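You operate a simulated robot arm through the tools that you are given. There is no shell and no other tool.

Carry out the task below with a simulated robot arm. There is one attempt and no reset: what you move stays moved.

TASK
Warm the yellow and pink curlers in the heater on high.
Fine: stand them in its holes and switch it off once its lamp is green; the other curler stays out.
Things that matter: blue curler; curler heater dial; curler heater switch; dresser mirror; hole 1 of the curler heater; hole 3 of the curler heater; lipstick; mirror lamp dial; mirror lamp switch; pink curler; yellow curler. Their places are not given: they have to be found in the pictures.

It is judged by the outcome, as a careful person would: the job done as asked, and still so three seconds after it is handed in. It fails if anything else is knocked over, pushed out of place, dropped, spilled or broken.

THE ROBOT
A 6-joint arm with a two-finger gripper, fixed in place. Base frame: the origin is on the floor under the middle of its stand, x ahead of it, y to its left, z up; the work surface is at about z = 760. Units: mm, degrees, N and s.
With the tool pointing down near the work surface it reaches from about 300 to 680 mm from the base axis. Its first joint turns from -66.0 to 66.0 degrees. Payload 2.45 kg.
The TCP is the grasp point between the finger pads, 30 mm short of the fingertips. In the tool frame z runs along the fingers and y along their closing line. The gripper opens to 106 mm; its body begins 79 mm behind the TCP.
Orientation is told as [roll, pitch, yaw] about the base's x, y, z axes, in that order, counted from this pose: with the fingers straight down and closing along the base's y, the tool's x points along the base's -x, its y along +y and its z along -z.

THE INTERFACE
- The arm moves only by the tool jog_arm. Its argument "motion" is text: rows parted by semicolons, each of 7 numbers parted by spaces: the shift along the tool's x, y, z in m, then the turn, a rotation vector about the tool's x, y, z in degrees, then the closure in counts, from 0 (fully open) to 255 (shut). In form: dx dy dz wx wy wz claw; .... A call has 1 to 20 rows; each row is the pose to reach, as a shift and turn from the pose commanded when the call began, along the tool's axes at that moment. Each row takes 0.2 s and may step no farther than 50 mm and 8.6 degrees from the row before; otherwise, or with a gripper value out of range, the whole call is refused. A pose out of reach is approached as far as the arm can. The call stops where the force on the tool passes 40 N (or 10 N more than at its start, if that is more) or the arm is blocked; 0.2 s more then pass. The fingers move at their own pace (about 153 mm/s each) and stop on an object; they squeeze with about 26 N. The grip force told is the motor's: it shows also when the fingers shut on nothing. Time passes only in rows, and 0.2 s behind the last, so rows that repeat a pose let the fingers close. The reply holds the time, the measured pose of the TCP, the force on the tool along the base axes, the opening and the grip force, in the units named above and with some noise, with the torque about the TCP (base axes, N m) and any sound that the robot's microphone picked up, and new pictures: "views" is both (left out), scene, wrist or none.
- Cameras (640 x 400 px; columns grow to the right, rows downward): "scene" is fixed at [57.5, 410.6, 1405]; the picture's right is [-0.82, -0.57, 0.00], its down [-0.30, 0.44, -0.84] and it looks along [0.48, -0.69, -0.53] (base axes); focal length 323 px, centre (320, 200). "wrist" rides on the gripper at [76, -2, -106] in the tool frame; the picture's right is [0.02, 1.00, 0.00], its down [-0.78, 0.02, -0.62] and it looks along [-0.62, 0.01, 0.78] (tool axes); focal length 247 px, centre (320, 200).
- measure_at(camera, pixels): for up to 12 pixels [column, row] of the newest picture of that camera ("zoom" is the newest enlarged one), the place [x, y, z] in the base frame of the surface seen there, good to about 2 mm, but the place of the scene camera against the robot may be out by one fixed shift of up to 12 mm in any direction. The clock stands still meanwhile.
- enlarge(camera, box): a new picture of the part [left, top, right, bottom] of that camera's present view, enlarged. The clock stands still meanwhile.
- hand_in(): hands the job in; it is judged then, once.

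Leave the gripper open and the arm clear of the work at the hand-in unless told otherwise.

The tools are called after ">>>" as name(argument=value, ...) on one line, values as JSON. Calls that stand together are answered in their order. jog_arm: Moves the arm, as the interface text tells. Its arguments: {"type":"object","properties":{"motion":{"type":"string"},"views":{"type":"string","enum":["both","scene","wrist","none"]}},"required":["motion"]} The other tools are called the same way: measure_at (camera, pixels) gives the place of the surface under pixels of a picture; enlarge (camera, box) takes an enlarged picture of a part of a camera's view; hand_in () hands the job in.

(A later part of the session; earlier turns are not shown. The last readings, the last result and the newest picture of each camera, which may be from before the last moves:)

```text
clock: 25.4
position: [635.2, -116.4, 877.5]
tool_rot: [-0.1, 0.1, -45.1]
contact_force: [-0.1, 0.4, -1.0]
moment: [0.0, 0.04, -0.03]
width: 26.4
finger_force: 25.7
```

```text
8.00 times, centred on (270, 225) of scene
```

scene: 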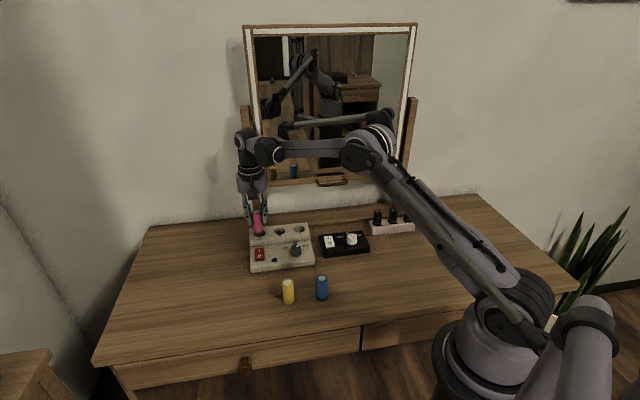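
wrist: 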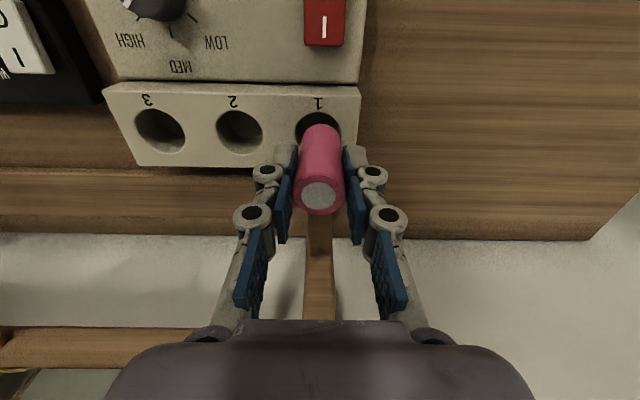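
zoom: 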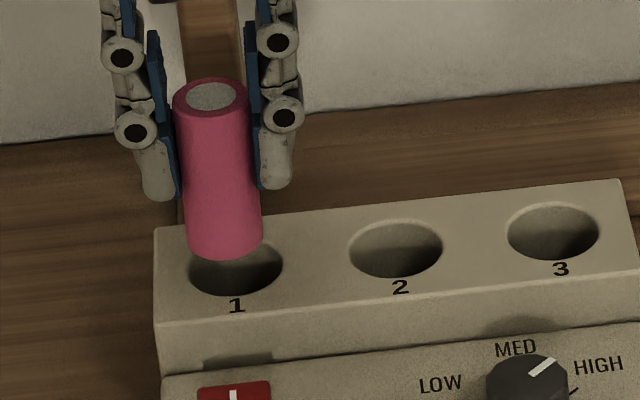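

I'll measure the curler's centre-line near its top and bottom in both views, to see whether it is tilted, plus hole 1's rim again.

>>> measure_at(camera="zoom", pixels=[[211, 97], [214, 120], [218, 160], [221, 200], [225, 240], [225, 255], [236, 297], [188, 268], [284, 262], [568, 203]])

>>> measure_at(camera="wrist", pixels=[[319, 195], [299, 194], [340, 194], [319, 177], [319, 170], [320, 150], [320, 135], [320, 128], [297, 128], [343, 128], [318, 111]])

```text
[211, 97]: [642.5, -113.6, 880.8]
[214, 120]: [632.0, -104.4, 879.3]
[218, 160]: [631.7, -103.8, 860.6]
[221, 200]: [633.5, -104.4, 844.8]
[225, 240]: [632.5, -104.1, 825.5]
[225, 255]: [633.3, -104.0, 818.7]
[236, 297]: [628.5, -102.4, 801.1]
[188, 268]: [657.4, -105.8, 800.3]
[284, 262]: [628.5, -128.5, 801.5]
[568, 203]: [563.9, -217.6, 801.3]
```

```text
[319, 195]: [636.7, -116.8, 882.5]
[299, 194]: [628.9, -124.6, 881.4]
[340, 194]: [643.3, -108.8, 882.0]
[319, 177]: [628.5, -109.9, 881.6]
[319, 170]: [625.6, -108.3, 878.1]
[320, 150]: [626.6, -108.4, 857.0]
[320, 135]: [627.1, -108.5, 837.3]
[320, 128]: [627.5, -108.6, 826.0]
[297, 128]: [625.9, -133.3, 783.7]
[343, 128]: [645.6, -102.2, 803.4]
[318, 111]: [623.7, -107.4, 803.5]
```

The curler is upright but slid up ~8 mm in the grip. The tool had drifted about 2.6 mm in +y of the hole's centre when it touched. I'll shift by -2.6 mm in y (dx -1.8, dy -1.8 mm), lower to just above the rim, settle and re-measure.

>>> jog_arm(motion="-0.0018 -0.0018 0 0 0 0 255; -0.0018 -0.0018 0.005 0 0 0 255; -0.0018 -0.0018 0.009 0 0 0 255; -0.0018 -0.0018 0.009 0 0 0 255; -0.0018 -0.0018 0.009 0 0 0 255; -0.0018 -0.0018 0.009 0 0 0 255", views="both")

>>> enlarge(camera="scene", box=[240, 205, 296, 245])

```text
clock: 26.8
position: [634.6, -118.2, 867.0]
tool_rot: [-0.1, -0.1, -45.2]
contact_force: [0.2, 1.0, -0.2]
moment: [0.01, 0.01, 0.03]
width: 26.8
finger_force: 25.4
```

scene: 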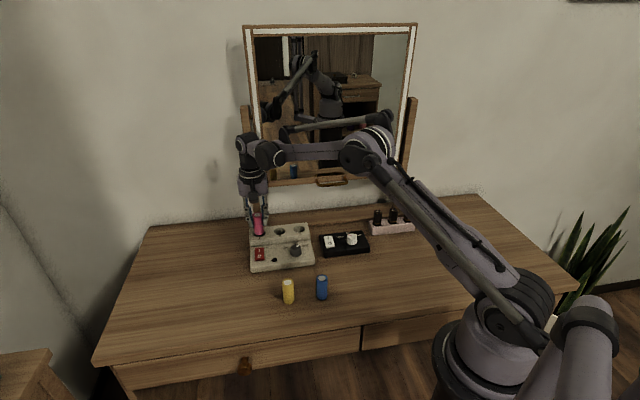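
wrist: 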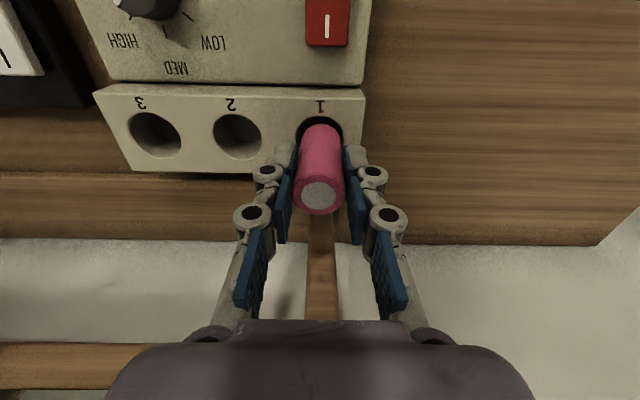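

```text
10.00 times, centred on (268, 225) of scene
```

zoom: 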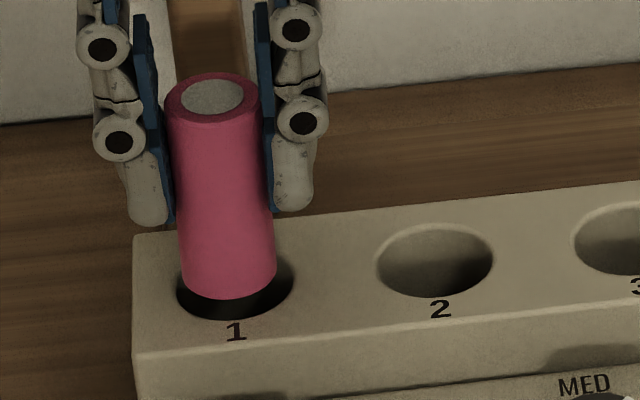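

In the scene zoom the curler's bottom spans columns 180–277 (centre ≈ 228) while hole 1 spans 177–294 (centre ≈ 235), so it's about 1.8 mm off toward +u. The hole is only about 31 mm wide. I'll check the same in the wrist view.

>>> enlarge(camera="wrist", box=[280, 100, 360, 150])

```text
8.00 times, centred on (320, 125) of wrist
```

zoom: 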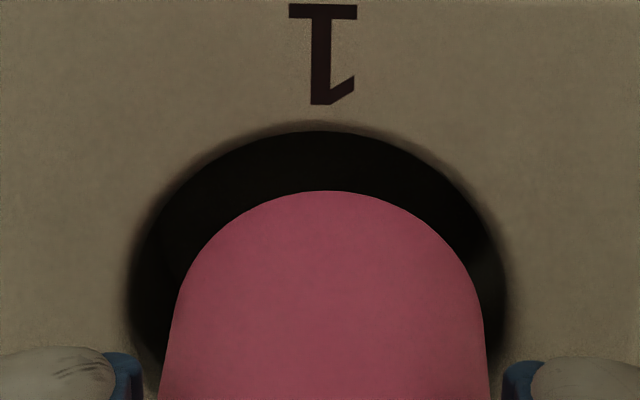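

Wrist view agrees: the curler is about 1–1.5 mm toward +u, and aligned front-back. I'll shift -1.5 mm along tool y and lower slowly in 3 mm steps to 28 mm, ending with the fingertips ~5 mm above the heater's top.

>>> jog_arm(motion="0 -0.0015 0 0 0 0 255; 0 -0.0015 0 0 0 0 255; 0 -0.0015 0.003 0 0 0 255; 0 -0.0015 0.006 0 0 0 255; 0 -0.0015 0.009 0 0 0 255; 0 -0.0015 0.012 0 0 0 255; 0 -0.0015 0.015 0 0 0 255; 0 -0.0015 0.018 0 0 0 255; 0 -0.0015 0.018 0 0 0 255", views="both")

>>> enlarge(camera="scene", box=[240, 205, 296, 245])

```text
clock: 28.8
position: [635.8, -119.4, 849.8]
tool_rot: [-0.1, 0.0, -45.1]
contact_force: [-0.1, 0.1, -0.5]
moment: [0.0, -0.03, -0.04]
width: 26.5
finger_force: 25.9
```

scene: 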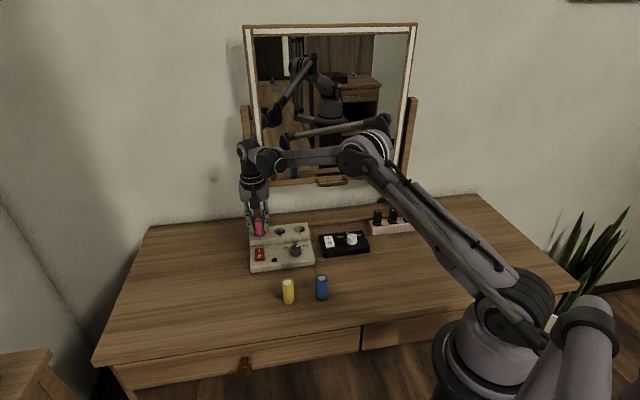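
wrist: 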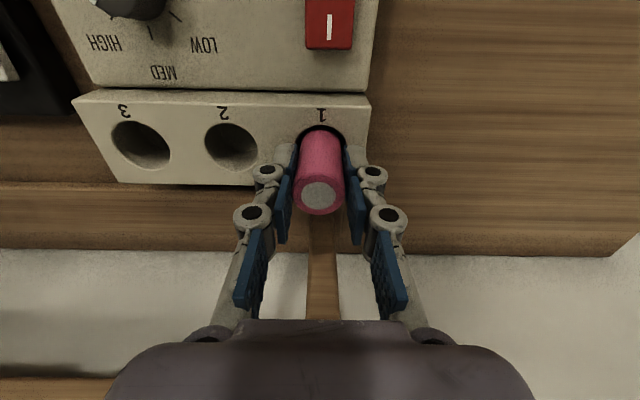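

```text
10.00 times, centred on (268, 225) of scene
```

zoom: 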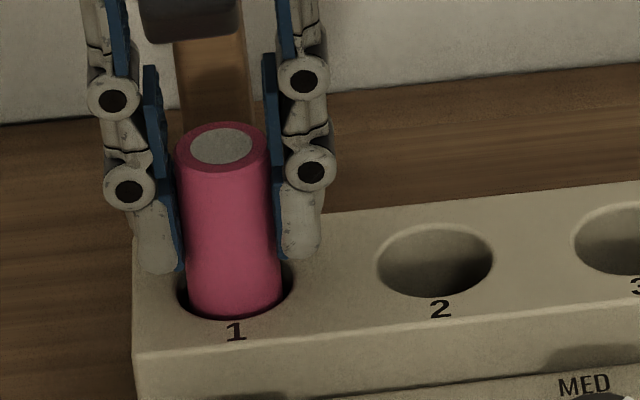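

The curler is inside hole 1 with no contact force (tips at z≈820). I'll lower 11 mm more, then look before letting go.

>>> jog_arm(motion="0 0 0.003 0 0 0 255; 0 0 0.006 0 0 0 255; 0 0 0.009 0 0 0 255; 0 0 0.011 0 0 0 255; 0 0 0.011 0 0 0 255", views="wrist")

>>> enlarge(camera="scene", box=[240, 205, 296, 245])

>>> measure_at(camera="wrist", pixels=[[320, 194], [316, 190], [324, 196], [284, 148], [356, 148]])

```text
clock: 30.0
position: [635.3, -119.4, 839.1]
tool_rot: [-0.1, 0.0, -45.2]
contact_force: [-0.8, 0.9, 0.2]
moment: [-0.01, -0.03, 0.01]
width: 26.7
finger_force: 26.3
```

wrist: 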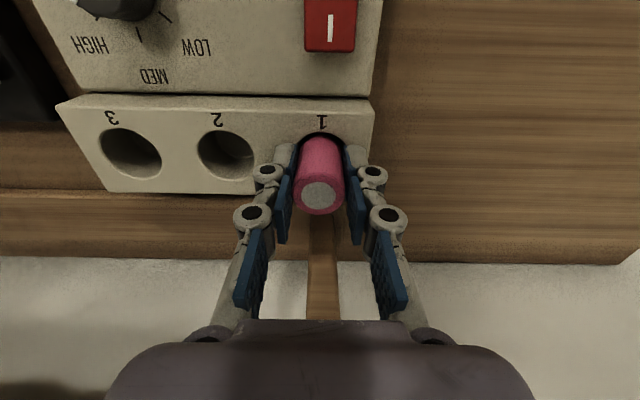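

```text
10.00 times, centred on (268, 225) of scene
```

zoom: 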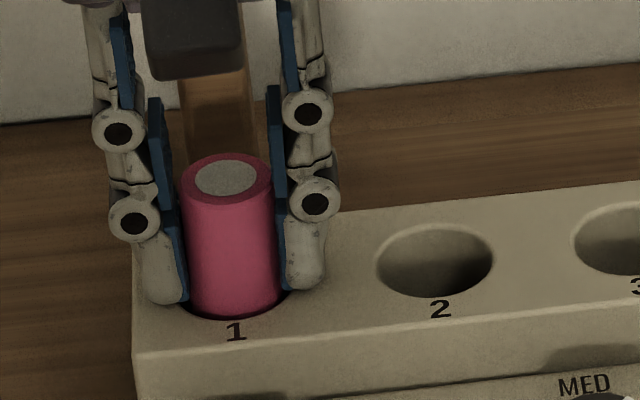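

```text
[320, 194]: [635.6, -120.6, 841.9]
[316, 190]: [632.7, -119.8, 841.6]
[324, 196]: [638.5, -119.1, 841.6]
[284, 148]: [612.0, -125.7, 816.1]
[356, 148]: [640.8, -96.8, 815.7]
```

The curler top is at z≈842; final should be ~837. I'll go 2 mm lower, then open the fingers gradually to ~40 mm.

>>> jog_arm(motion="0 0 0.002 0 0 0 255; 0 0 0.002 0 0 0 190; 0 0 0.002 0 0 0 184; 0 0 0.002 0 0 0 178; 0 0 0.002 0 0 0 170; 0 0 0.002 0 0 0 160; 0 0 0.002 0 0 0 160", views="wrist")

>>> enlarge(camera="scene", box=[240, 205, 296, 245])

>>> measure_at(camera="wrist", pixels=[[320, 196], [316, 192], [324, 198], [310, 196], [330, 196]])

```text
clock: 31.6
position: [635.2, -119.8, 837.3]
tool_rot: [0.0, -0.1, -45.1]
contact_force: [-0.3, -0.9, 0.3]
moment: [-0.02, -0.01, -0.01]
width: 39.6
finger_force: 0.0
```

wrist: 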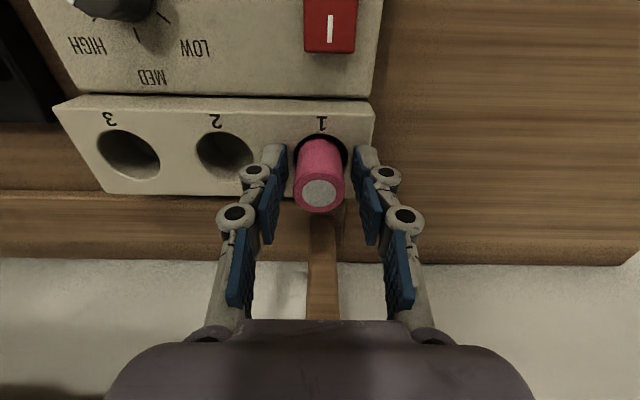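

```text
10.00 times, centred on (268, 225) of scene
```

zoom: 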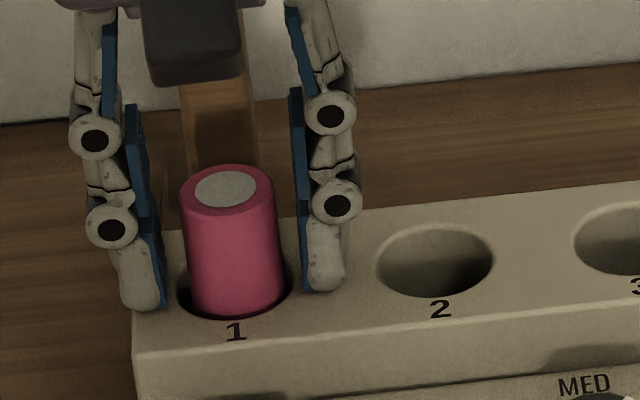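

```text
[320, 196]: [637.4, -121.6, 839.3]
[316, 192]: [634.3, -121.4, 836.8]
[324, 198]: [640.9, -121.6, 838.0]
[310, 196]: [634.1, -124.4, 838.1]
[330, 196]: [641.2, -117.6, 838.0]
```

Pink stands in hole 1 (top z≈838, on the floor of the hole). I'll rise straight up 83 mm, then travel over to the yellow curler at (428,-2) with the fingers open to ~50 mm.

>>> jog_arm(motion="0 0 -0.02 0 0 0 160; 0 0 -0.05 0 0 0 160; 0 0 -0.083 0 0 0 160; 0.038 -0.0105 -0.083 0 0 0 140; 0.076 -0.021 -0.083 0 0 0 135; 0.115 -0.0315 -0.083 0 0 0 135; 0.153 -0.042 -0.083 0 0 0 135; 0.191 -0.0525 -0.083 0 0 0 135; 0.2297 -0.0631 -0.083 0 0 0 135; 0.2297 -0.0631 -0.083 0 0 0 135; 0.2297 -0.0631 -0.083 0 0 0 135", views="both")

>>> enlarge(camera="wrist", box=[260, 70, 380, 150])

```text
clock: 34.0
position: [426.5, -2.0, 920.5]
tool_rot: [-0.1, 0.0, -45.1]
contact_force: [0.1, 0.1, 0.1]
moment: [-0.03, 0.0, -0.02]
width: 49.8
finger_force: 0.0
```

scene: 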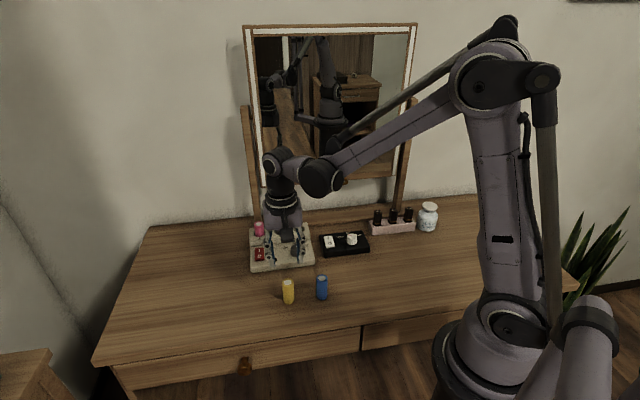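
wrist: 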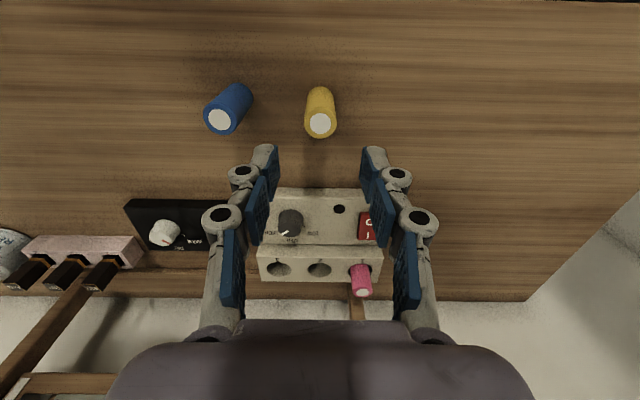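

```text
5.00 times, centred on (320, 110) of wrist
```

zoom: 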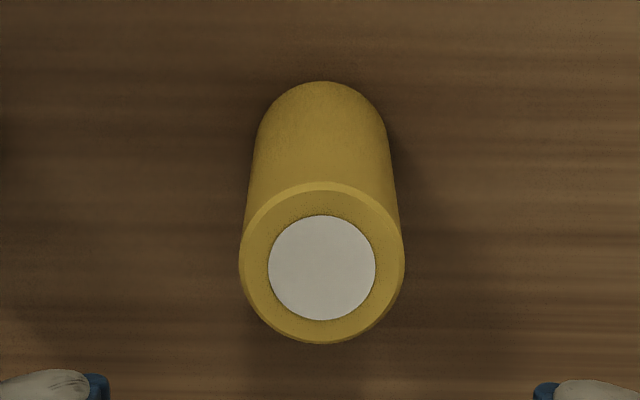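

Yellow is centred at wrist (320,123). I'll measure it once more before descending.

>>> measure_at(camera="zoom", pixels=[[322, 266], [242, 264], [402, 264], [322, 186], [322, 341]])

>>> jog_arm(motion="0 0 0.02 0 0 0 135; 0 0 0.04 0 0 0 135; 0 0 0.05 0 0 0 135; 0 0 0.05 0 0 0 135", views="wrist")

```text
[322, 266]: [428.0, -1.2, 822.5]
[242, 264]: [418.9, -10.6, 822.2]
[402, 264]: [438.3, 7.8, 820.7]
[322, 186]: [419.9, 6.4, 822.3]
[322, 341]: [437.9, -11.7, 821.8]
```

```text
clock: 35.0
position: [427.6, -2.4, 870.0]
tool_rot: [-0.1, 0.0, -45.0]
contact_force: [-0.2, -0.2, -0.5]
moment: [0.02, 0.0, 0.01]
width: 50.1
finger_force: 0.0
```

wrist: 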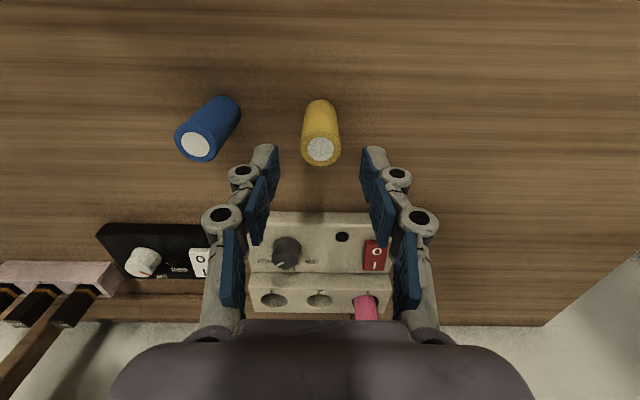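

Aligned at (427.6,-2.4). I'll descend 43 mm to z≈827 and close gently on yellow.

>>> jog_arm(motion="0 0 0.02 0 0 0 135; 0 0 0.035 0 0 0 135; 0 0 0.043 0 0 0 135; 0 0 0.043 0 0 0 135; 0 0 0.043 0 0 0 180; 0 0 0.043 0 0 0 220; 0 0 0.043 0 0 0 255; 0 0 0.043 0 0 0 255", views="wrist")

>>> jog_arm(motion="0 0 -0.01 0 0 0 255; 0 0 -0.03 0 0 0 255; 0 0 -0.06 0 0 0 255; 0 0 -0.09 0 0 0 255; 0 0 -0.09 0 0 0 255; 0 0 -0.09 0 0 0 255", views="both")

```text
clock: 36.8
position: [426.9, -3.1, 828.4]
tool_rot: [0.0, 0.0, -45.1]
contact_force: [0.2, 0.3, 0.1]
moment: [0.02, 0.03, -0.01]
width: 26.6
finger_force: 26.0
```

wrist: 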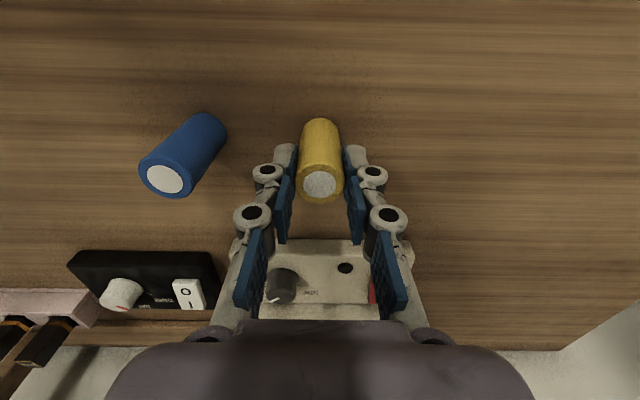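

```text
clock: 38.2
position: [427.7, -2.5, 920.3]
tool_rot: [-0.1, 0.0, -45.1]
contact_force: [0.4, 0.5, -0.3]
moment: [0.03, 0.0, -0.02]
width: 26.3
finger_force: 26.0
```

scene: 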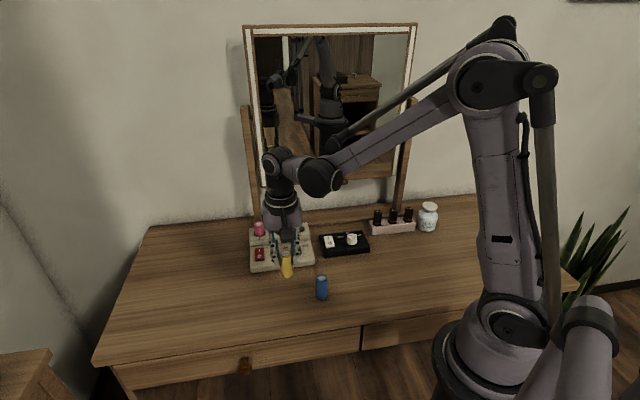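
wrist: 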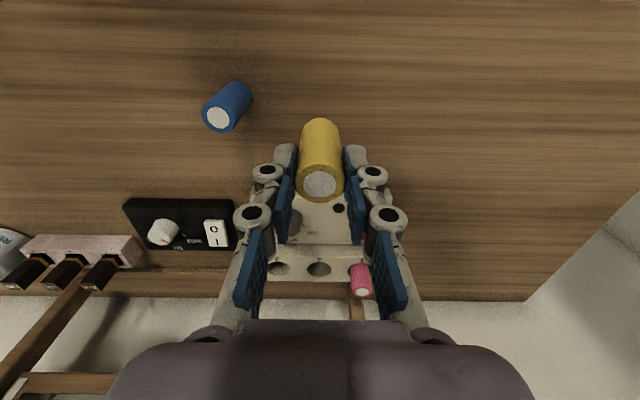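

Yellow is lifted. I'll carry it toward hole 3 (551.5,-204.3): first 80% of the way, then check.

>>> jog_arm(motion="-0.0384 -0.0092 0 0 0 0 255; -0.0768 -0.0184 0 0 0 0 255; -0.1152 -0.0276 0 0 0 0 255; -0.1536 -0.0367 0 0 0 0 255; -0.184 -0.044 0 0 0 0 255; -0.184 -0.044 0 0 0 0 255", views="both")

```text
clock: 39.6
position: [524.4, -163.5, 916.4]
tool_rot: [-0.1, 0.0, -45.0]
contact_force: [0.4, -0.3, 0.0]
moment: [-0.03, -0.03, 0.03]
width: 26.4
finger_force: 25.8
```

scene: 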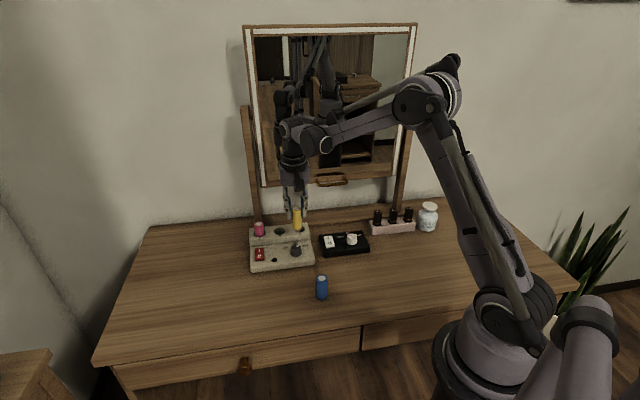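
wrist: 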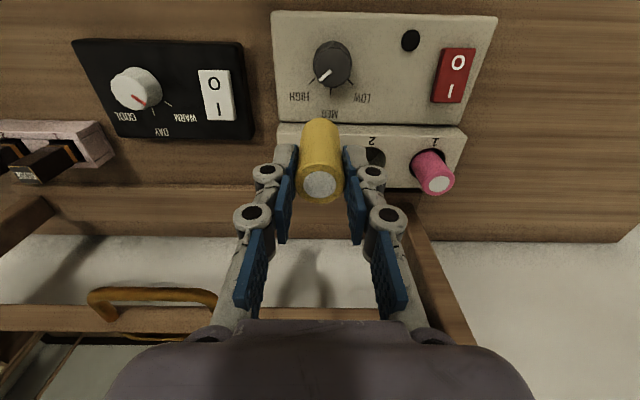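

Clear of everything; the mirror's handle is about 145 mm to the side. I'll go the remaining ~47 mm to stand over hole 3.

>>> jog_arm(motion="-0.016 -0.004 0 0 0 0 255; -0.032 -0.008 0 0 0 0 255; -0.0463 -0.0111 0 0 0 0 255; -0.0463 -0.0111 0 0 0 0 255; -0.0463 -0.0111 0 0 0 0 255", views="both")

>>> enlarge(camera="scene", box=[250, 185, 330, 245])

```text
clock: 40.8
position: [552.7, -204.8, 919.1]
tool_rot: [0.0, 0.0, -45.0]
contact_force: [0.5, -0.5, -0.9]
moment: [0.02, 0.03, -0.02]
width: 26.8
finger_force: 26.3
```

scene: 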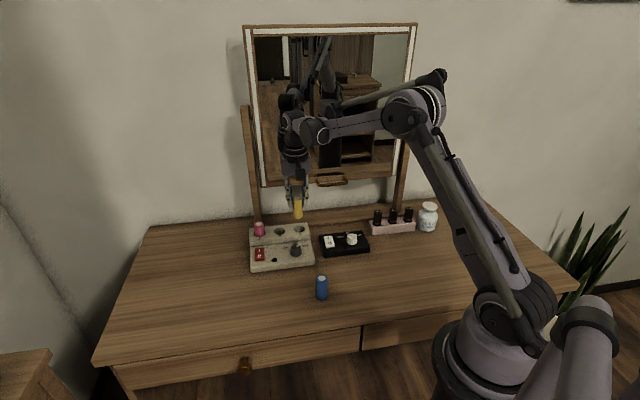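
wrist: 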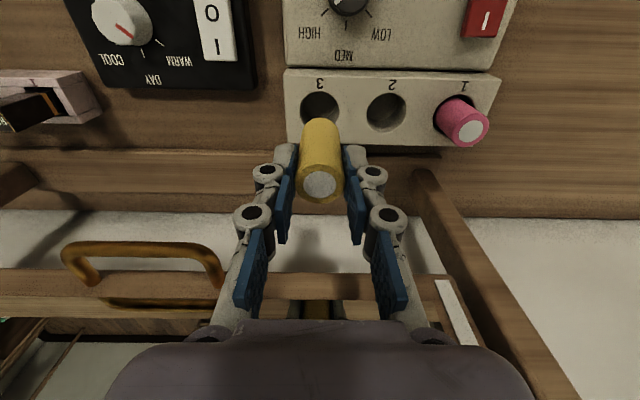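

```text
6.67 times, centred on (290, 215) of scene
```

zoom: 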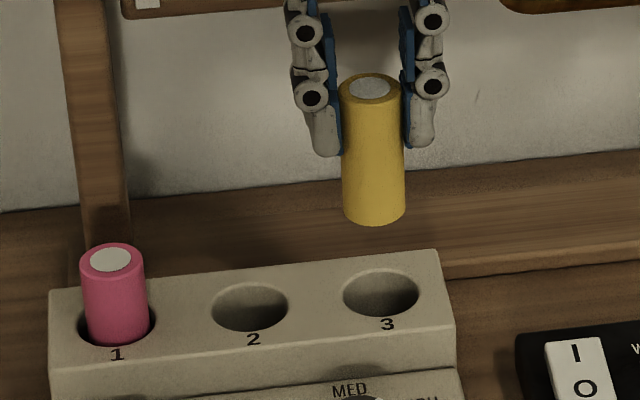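

I'll lower 38 mm so the yellow curler's bottom is just above the rim, settle, and compare its outline with hole 3.

>>> jog_arm(motion="0 0 0.015 0 0 0 255; 0 0 0.028 0 0 0 255; 0 0 0.038 0 0 0 255; 0 0 0.038 0 0 0 255; 0 0 0.038 0 0 0 255", views="both")

>>> enlarge(camera="scene", box=[270, 200, 326, 240])

>>> enlarge(camera="wrist", box=[280, 90, 360, 150])

```text
clock: 42.0
position: [551.8, -203.3, 878.6]
tool_rot: [-0.1, 0.1, -45.1]
contact_force: [-0.4, -0.3, -1.1]
moment: [0.01, -0.01, -0.01]
width: 26.7
finger_force: 26.2
```

scene: 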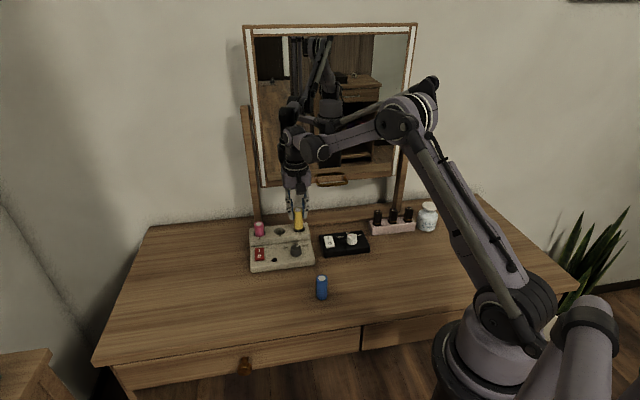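
wrist: 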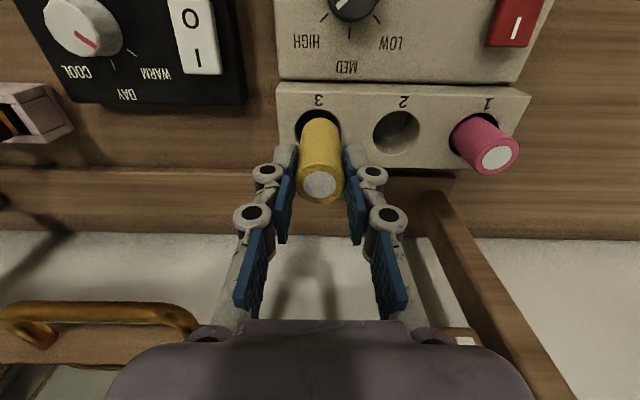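

```text
10.00 times, centred on (298, 220) of scene
```

zoom: 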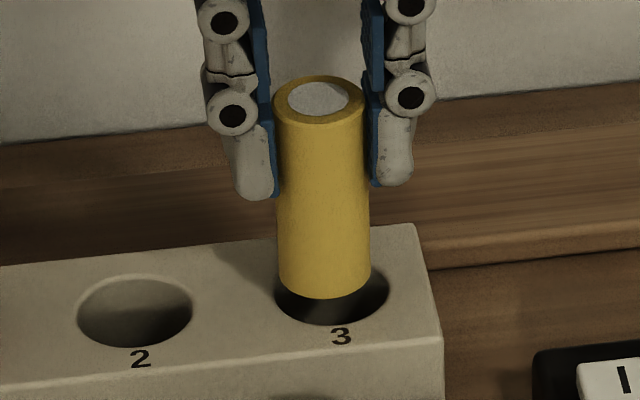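

```text
6.67 times, centred on (320, 120) of wrist
```

zoom: 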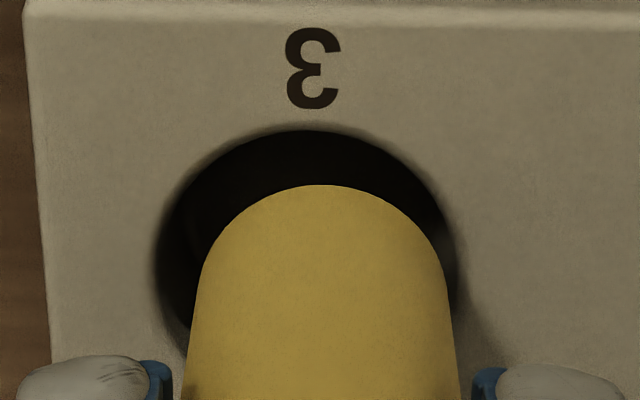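

Scene: curler bottom centred at column 325 versus hole 3 at 332; wrist: 322 versus 304. Both say it is about 2 mm toward +u. I'll shift -2 mm along tool y and lower slowly 18 mm.

>>> jog_arm(motion="0 -0.002 0 0 0 0 255; 0 -0.002 0 0 0 0 255; 0 -0.002 0.003 0 0 0 255; 0 -0.002 0.006 0 0 0 255; 0 -0.002 0.009 0 0 0 255; 0 -0.002 0.012 0 0 0 255; 0 -0.002 0.015 0 0 0 255; 0 -0.002 0.018 0 0 0 255; 0 -0.002 0.018 0 0 0 255", views="both")

>>> enlarge(camera="scene", box=[270, 200, 326, 240])

```text
clock: 44.0
position: [549.6, -206.4, 859.9]
tool_rot: [-0.1, 0.0, -45.0]
contact_force: [-0.8, 0.5, -0.4]
moment: [0.01, 0.01, 0.01]
width: 26.7
finger_force: 26.3
```

scene: 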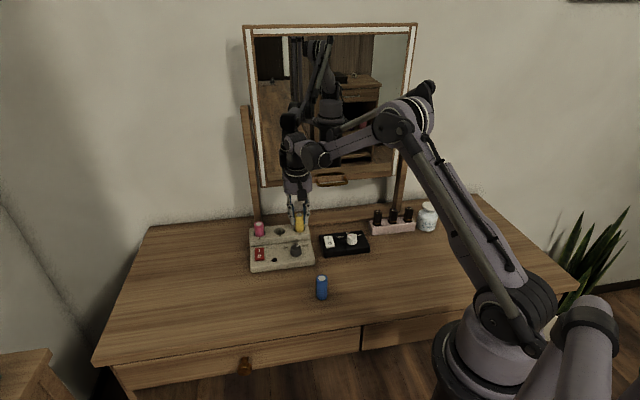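
wrist: 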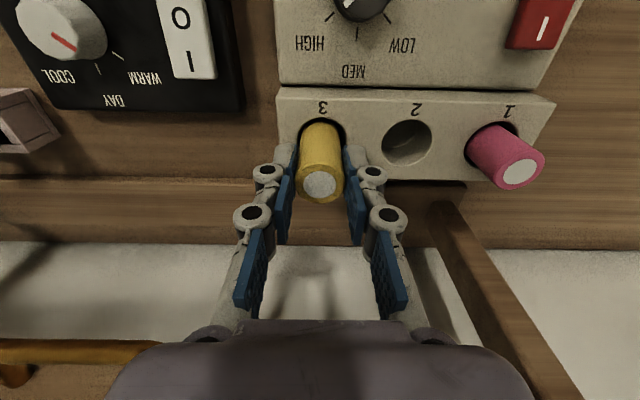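

```text
10.00 times, centred on (298, 220) of scene
```

zoom: 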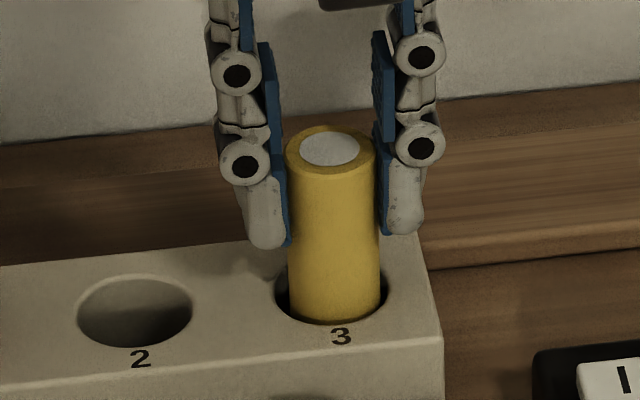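

Yellow is entering hole 3 without force, nicely centred. I'll lower 16 mm more, in 3 mm steps.

>>> jog_arm(motion="0 0 0.003 0 0 0 255; 0 0 0.006 0 0 0 255; 0 0 0.009 0 0 0 255; 0 0 0.012 0 0 0 255; 0 0 0.015 0 0 0 255; 0 0 0.016 0 0 0 255; 0 0 0.016 0 0 0 255", views="wrist")

>>> measure_at(camera="wrist", pixels=[[319, 186], [315, 184], [324, 188]])

>>> enlarge(camera="scene", box=[270, 200, 326, 240])

```text
clock: 45.6
position: [551.8, -203.8, 843.6]
tool_rot: [-0.1, 0.1, -45.1]
contact_force: [0.2, -0.6, -1.4]
moment: [0.02, -0.04, 0.03]
width: 26.8
finger_force: 26.1
```

wrist: 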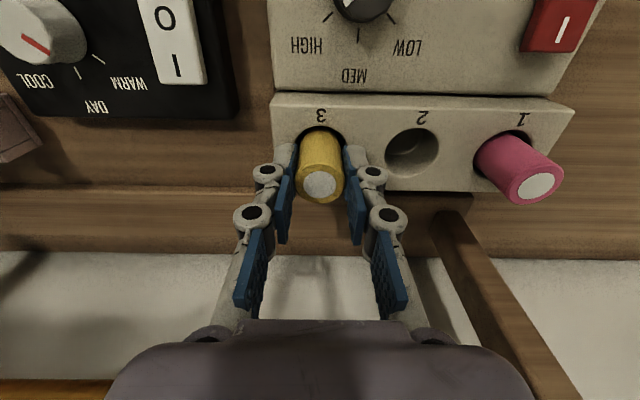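

```text
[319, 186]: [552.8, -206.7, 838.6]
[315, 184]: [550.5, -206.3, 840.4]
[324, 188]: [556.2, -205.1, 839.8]
```

```text
10.00 times, centred on (298, 220) of scene
```

zoom: 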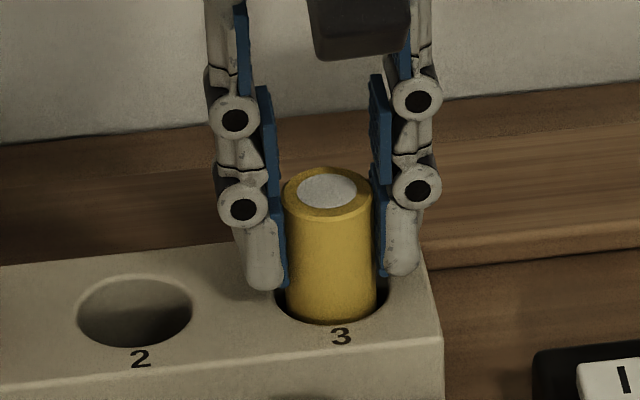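

The top is at z≈839.6, about 2 mm above its resting height. I'll go 1.5 mm lower and open gradually to ~40 mm.

>>> jog_arm(motion="0 0 0.0015 0 0 0 255; 0 0 0.0015 0 0 0 190; 0 0 0.0015 0 0 0 184; 0 0 0.0015 0 0 0 178; 0 0 0.0015 0 0 0 170; 0 0 0.0015 0 0 0 160; 0 0 0.0015 0 0 0 160", views="wrist")

>>> enlarge(camera="scene", box=[270, 200, 326, 240])

```text
clock: 47.2
position: [551.0, -207.3, 843.6]
tool_rot: [-0.1, 0.0, -45.1]
contact_force: [0.9, 0.2, -0.7]
moment: [-0.04, 0.01, -0.04]
width: 39.6
finger_force: 0.0
```

wrist: 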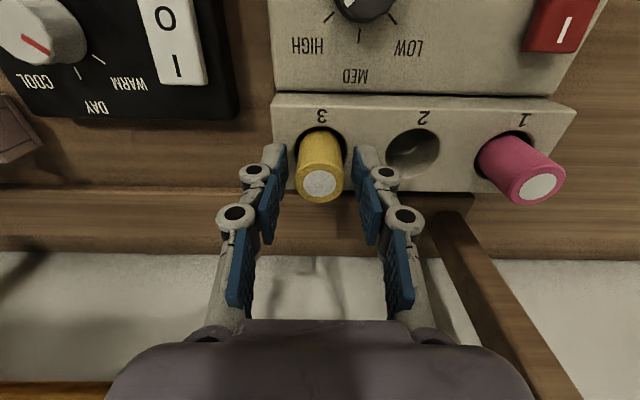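

```text
10.00 times, centred on (298, 220) of scene
```

zoom: 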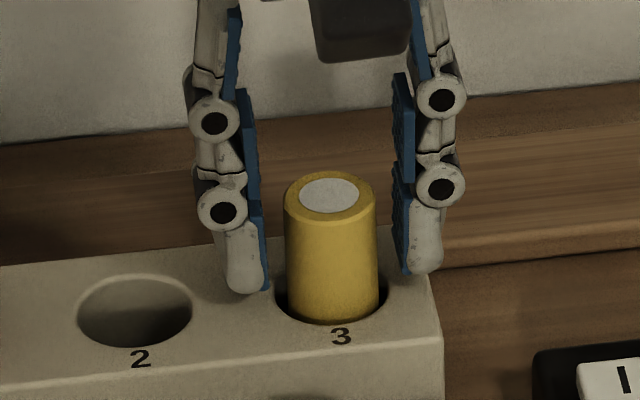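

Yellow stands in hole 3. I'll rise 78 mm straight up, then move over the heater's switch, closing the fingers on the way, to look at it closely.

>>> jog_arm(motion="0 0 -0.02 0 0 0 160; 0 0 -0.05 0 0 0 160; 0 0 -0.078 0 0 0 160; 0.0187 0.0307 -0.078 0 0 0 200; 0.0375 0.0615 -0.078 0 0 0 255; 0.0562 0.0922 -0.078 0 0 0 255; 0.0749 0.123 -0.078 0 0 0 255; 0.0749 0.123 -0.078 0 0 0 255; 0.0749 0.123 -0.078 0 0 0 255", views="both")

>>> enlarge(camera="wrist", box=[260, 70, 380, 160])

```text
clock: 49.2
position: [584.3, -62.1, 923.2]
tool_rot: [-0.1, 0.0, -45.1]
contact_force: [0.1, -0.1, 0.3]
moment: [-0.03, -0.01, 0.01]
width: 0.0
finger_force: 25.8
```

scene: 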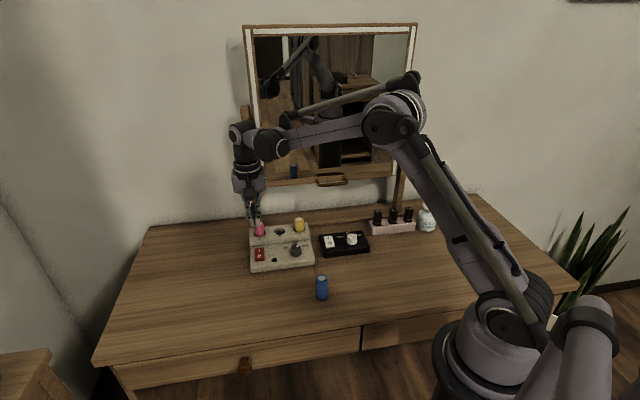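
wrist: 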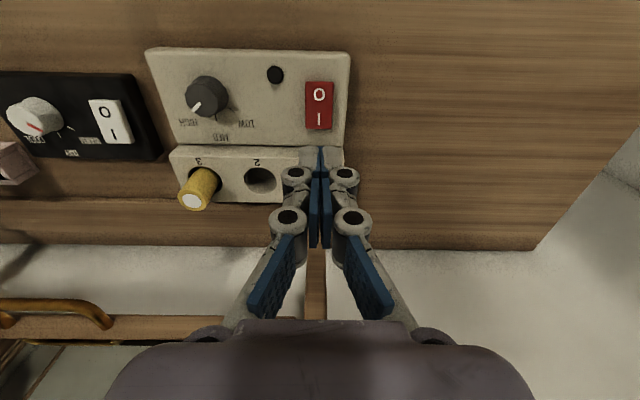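

```text
4.44 times, centred on (320, 115) of wrist
```

zoom: 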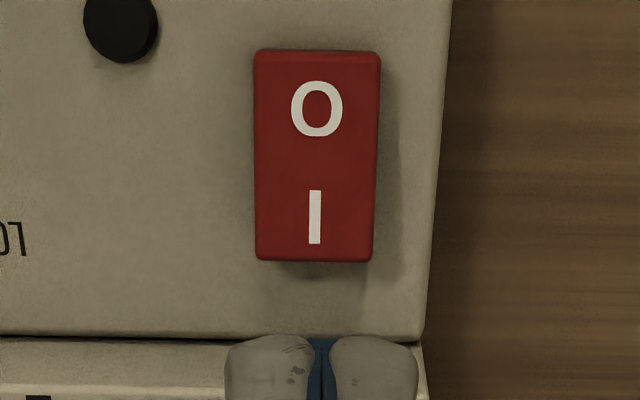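

The switch spans zoom rows 50–262. I'll measure along its length to get the tilt and the I and O ends, plus the fingertips and the lamp.

>>> measure_at(camera="zoom", pixels=[[317, 56], [316, 85], [316, 110], [316, 140], [316, 160], [316, 185], [316, 215], [316, 245], [315, 258], [260, 158], [372, 158], [315, 300]])

>>> measure_at(camera="zoom", pixels=[[268, 338], [375, 338], [320, 345], [268, 360], [375, 360], [232, 365], [413, 365], [315, 330], [120, 30], [30, 240]])

```text
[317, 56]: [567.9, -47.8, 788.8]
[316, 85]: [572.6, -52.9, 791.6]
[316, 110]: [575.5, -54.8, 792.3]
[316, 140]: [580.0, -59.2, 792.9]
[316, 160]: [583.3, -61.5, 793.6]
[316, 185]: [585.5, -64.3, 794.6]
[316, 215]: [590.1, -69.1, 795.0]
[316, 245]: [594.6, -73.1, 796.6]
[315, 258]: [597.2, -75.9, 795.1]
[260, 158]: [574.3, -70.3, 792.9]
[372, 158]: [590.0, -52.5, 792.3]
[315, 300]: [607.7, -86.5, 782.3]
```

```text
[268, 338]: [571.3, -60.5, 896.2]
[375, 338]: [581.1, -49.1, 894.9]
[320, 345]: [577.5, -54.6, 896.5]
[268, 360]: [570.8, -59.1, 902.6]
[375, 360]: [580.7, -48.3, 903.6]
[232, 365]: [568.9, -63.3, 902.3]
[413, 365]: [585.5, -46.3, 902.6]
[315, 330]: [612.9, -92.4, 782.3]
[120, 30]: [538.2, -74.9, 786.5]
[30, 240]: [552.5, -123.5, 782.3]
```

The switch is 40 mm long, pivot ≈ (582.5,-61.8), with the I end raised at (597,-76), z≈796.6. I'll move the closed fingertips over the I end (596,-75.3) and descend 88 mm to hover just above it.

>>> jog_arm(motion="-0.0179 -0.0009 0.02 0 0 0 255; -0.0179 -0.0009 0.05 0 0 0 255; -0.0179 -0.0009 0.075 0 0 0 255; -0.0179 -0.0009 0.088 0 0 0 255; -0.0179 -0.0009 0.088 0 0 0 255; -0.0179 -0.0009 0.088 0 0 0 255", views="both")

>>> enlarge(camera="scene", box=[230, 210, 310, 270])

>>> enlarge(camera="wrist", box=[260, 60, 400, 180])

```text
clock: 50.6
position: [594.3, -77.4, 834.9]
tool_rot: [-0.1, 0.0, -45.1]
contact_force: [-0.2, -0.4, 0.1]
moment: [0.01, -0.01, 0.02]
width: 0.0
finger_force: 25.9
```

scene: 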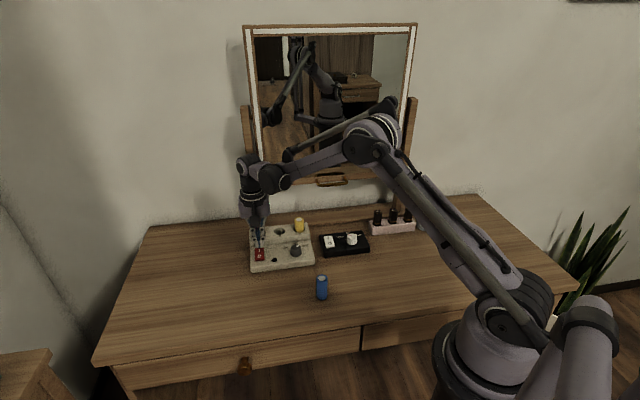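
wrist: 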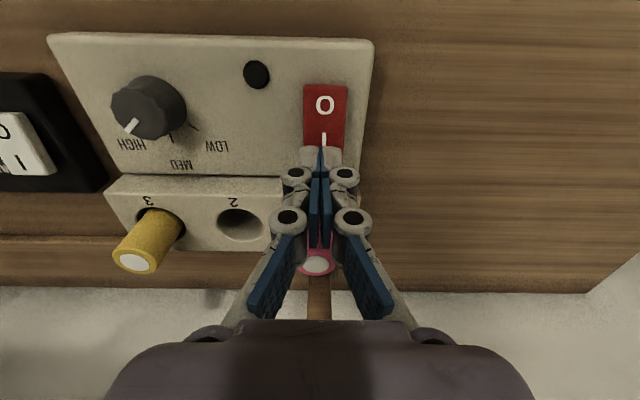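

```text
6.67 times, centred on (270, 240) of scene
```

zoom: 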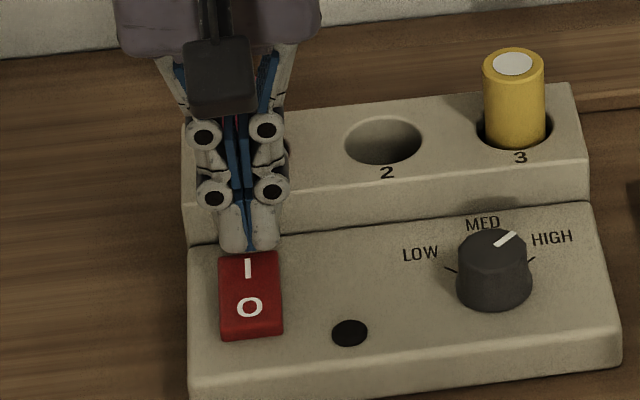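

```text
3.33 times, centred on (330, 120) of wrist
```

zoom: 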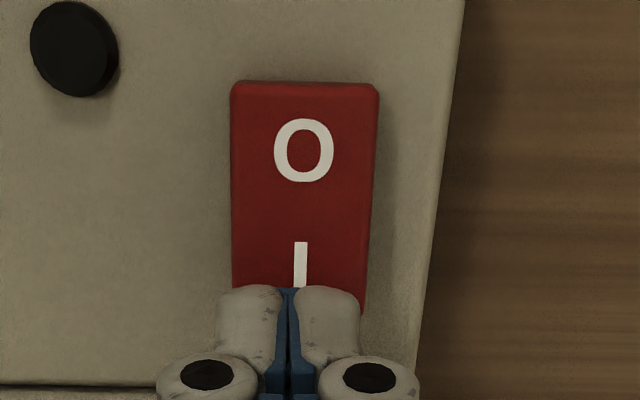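

The tips hover over the I end, about 3 mm left of centre. I'll shift +2 mm along tool y and press down in 2 mm steps to 15 mm, watching force and sound.

>>> jog_arm(motion="0 0.002 0.003 0 0 0 255; 0 0.002 0.006 0 0 0 255; 0 0.002 0.008 0 0 0 255; 0 0.002 0.010 0 0 0 255; 0 0.002 0.012 0 0 0 255; 0 0.002 0.0135 0 0 0 255; 0 0.002 0.015 0 0 0 255", views="both")

>>> enlarge(camera="scene", box=[230, 210, 310, 270])

```text
clock: 52.2
position: [597.8, -76.6, 821.6]
tool_rot: [-0.1, 0.1, -45.1]
contact_force: [-1.7, 0.4, 9.1]
moment: [0.08, 0.09, -0.02]
width: 6.2
finger_force: 28.5
stopped in row 7: the force on the tool passed its limit at 43 N (the readings are from after the stop); the commanded pose is now the measured one
```

scene: 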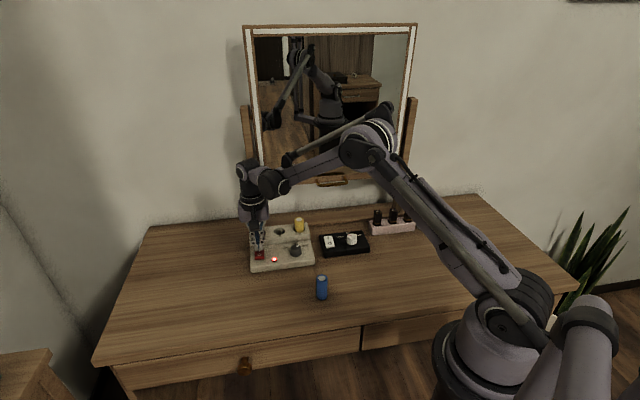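
wrist: 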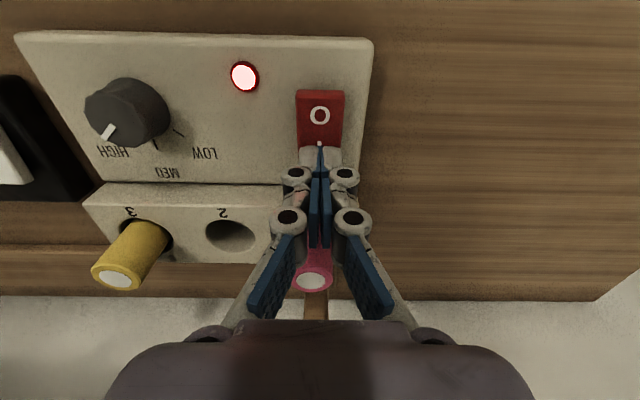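

```text
6.67 times, centred on (270, 240) of scene
```

zoom: 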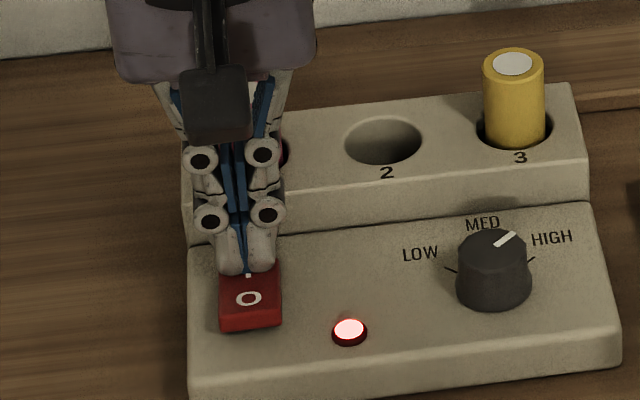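

The switch clicked over: the lamp now glows red (heating), dial on HIGH. I'll lift 50 mm straight up, move over the O end, and watch the lamp.

>>> jog_arm(motion="0 0 -0.01 0 0 0 255; 0 0 -0.03 0 0 0 255; 0 0 -0.05 0 0 0 255; 0.02 0 -0.05 0 0 0 255; 0.0403 -0.0003 -0.05 0 0 0 255; 0.0403 -0.0003 -0.05 0 0 0 255", views="both")

>>> enlarge(camera="scene", box=[230, 200, 330, 275])

```text
clock: 53.6
position: [567.9, -47.3, 870.2]
tool_rot: [0.0, 0.0, -45.1]
contact_force: [0.1, 0.4, 0.3]
moment: [-0.01, -0.02, 0.02]
width: 0.0
finger_force: 28.2
```

scene: 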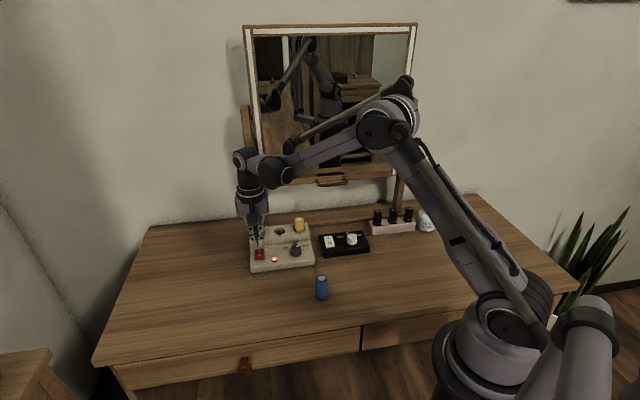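
wrist: 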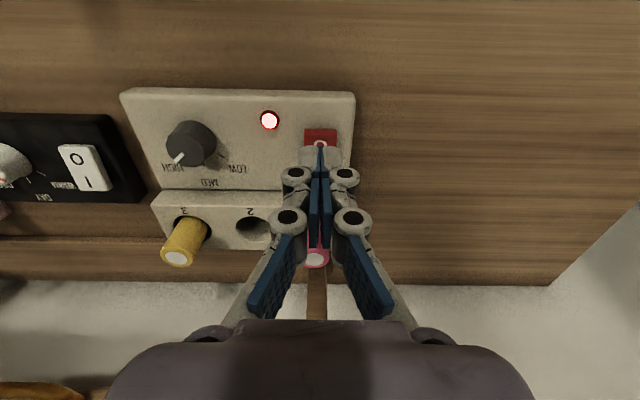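

```text
5.33 times, centred on (280, 238) of scene
```

zoom: 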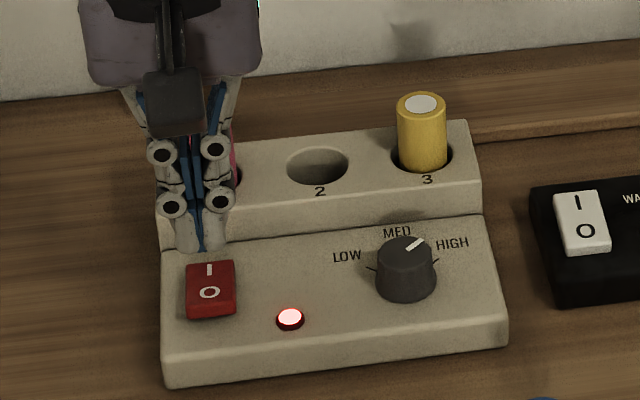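

The lamp is red (heating). I'll lower to hover ~8 mm above the raised O end, then wait a couple of seconds.

>>> jog_arm(motion="0 0 0.015 0 0 0 255; 0 0 0.028 0 0 0 255; 0 0 0.033 0 0 0 255; 0 0 0.033 0 0 0 255; 0 0 0.033 0 0 0 255; 0 0 0.033 0 0 0 255; 0 0 0.033 0 0 0 255; 0 0 0.033 0 0 0 255", views="both")

>>> enlarge(camera="wrist", box=[200, 60, 400, 185])

```text
clock: 55.4
position: [569.1, -48.7, 837.3]
tool_rot: [0.0, -0.2, -45.1]
contact_force: [-0.6, -0.3, 0.2]
moment: [-0.02, 0.03, 0.0]
width: 0.0
finger_force: 28.7
```

scene: 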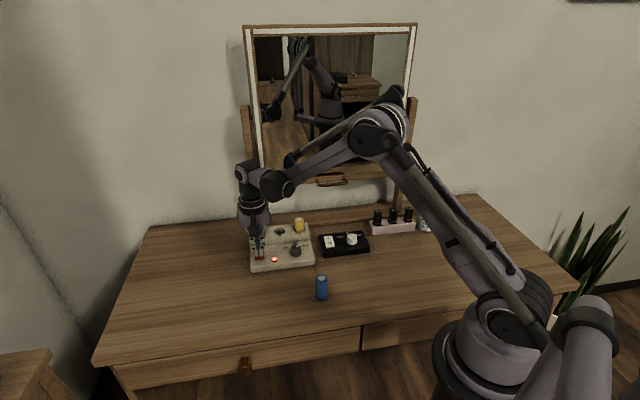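
wrist: 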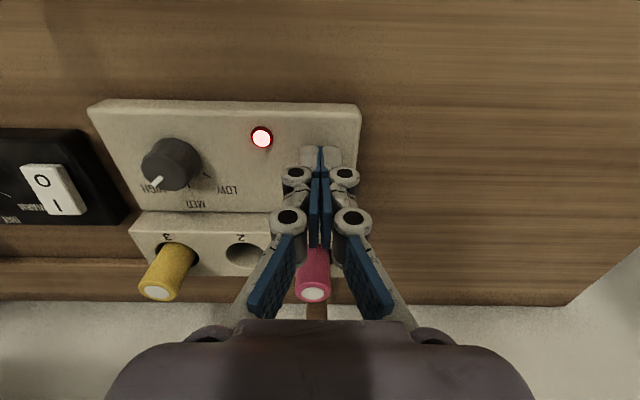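

```text
3.20 times, centred on (300, 122) of wrist
```

zoom: 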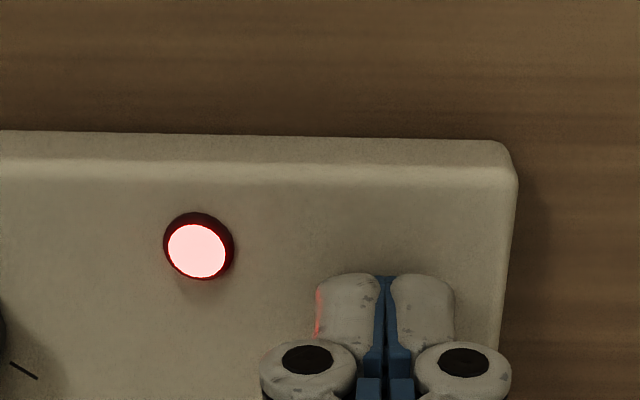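

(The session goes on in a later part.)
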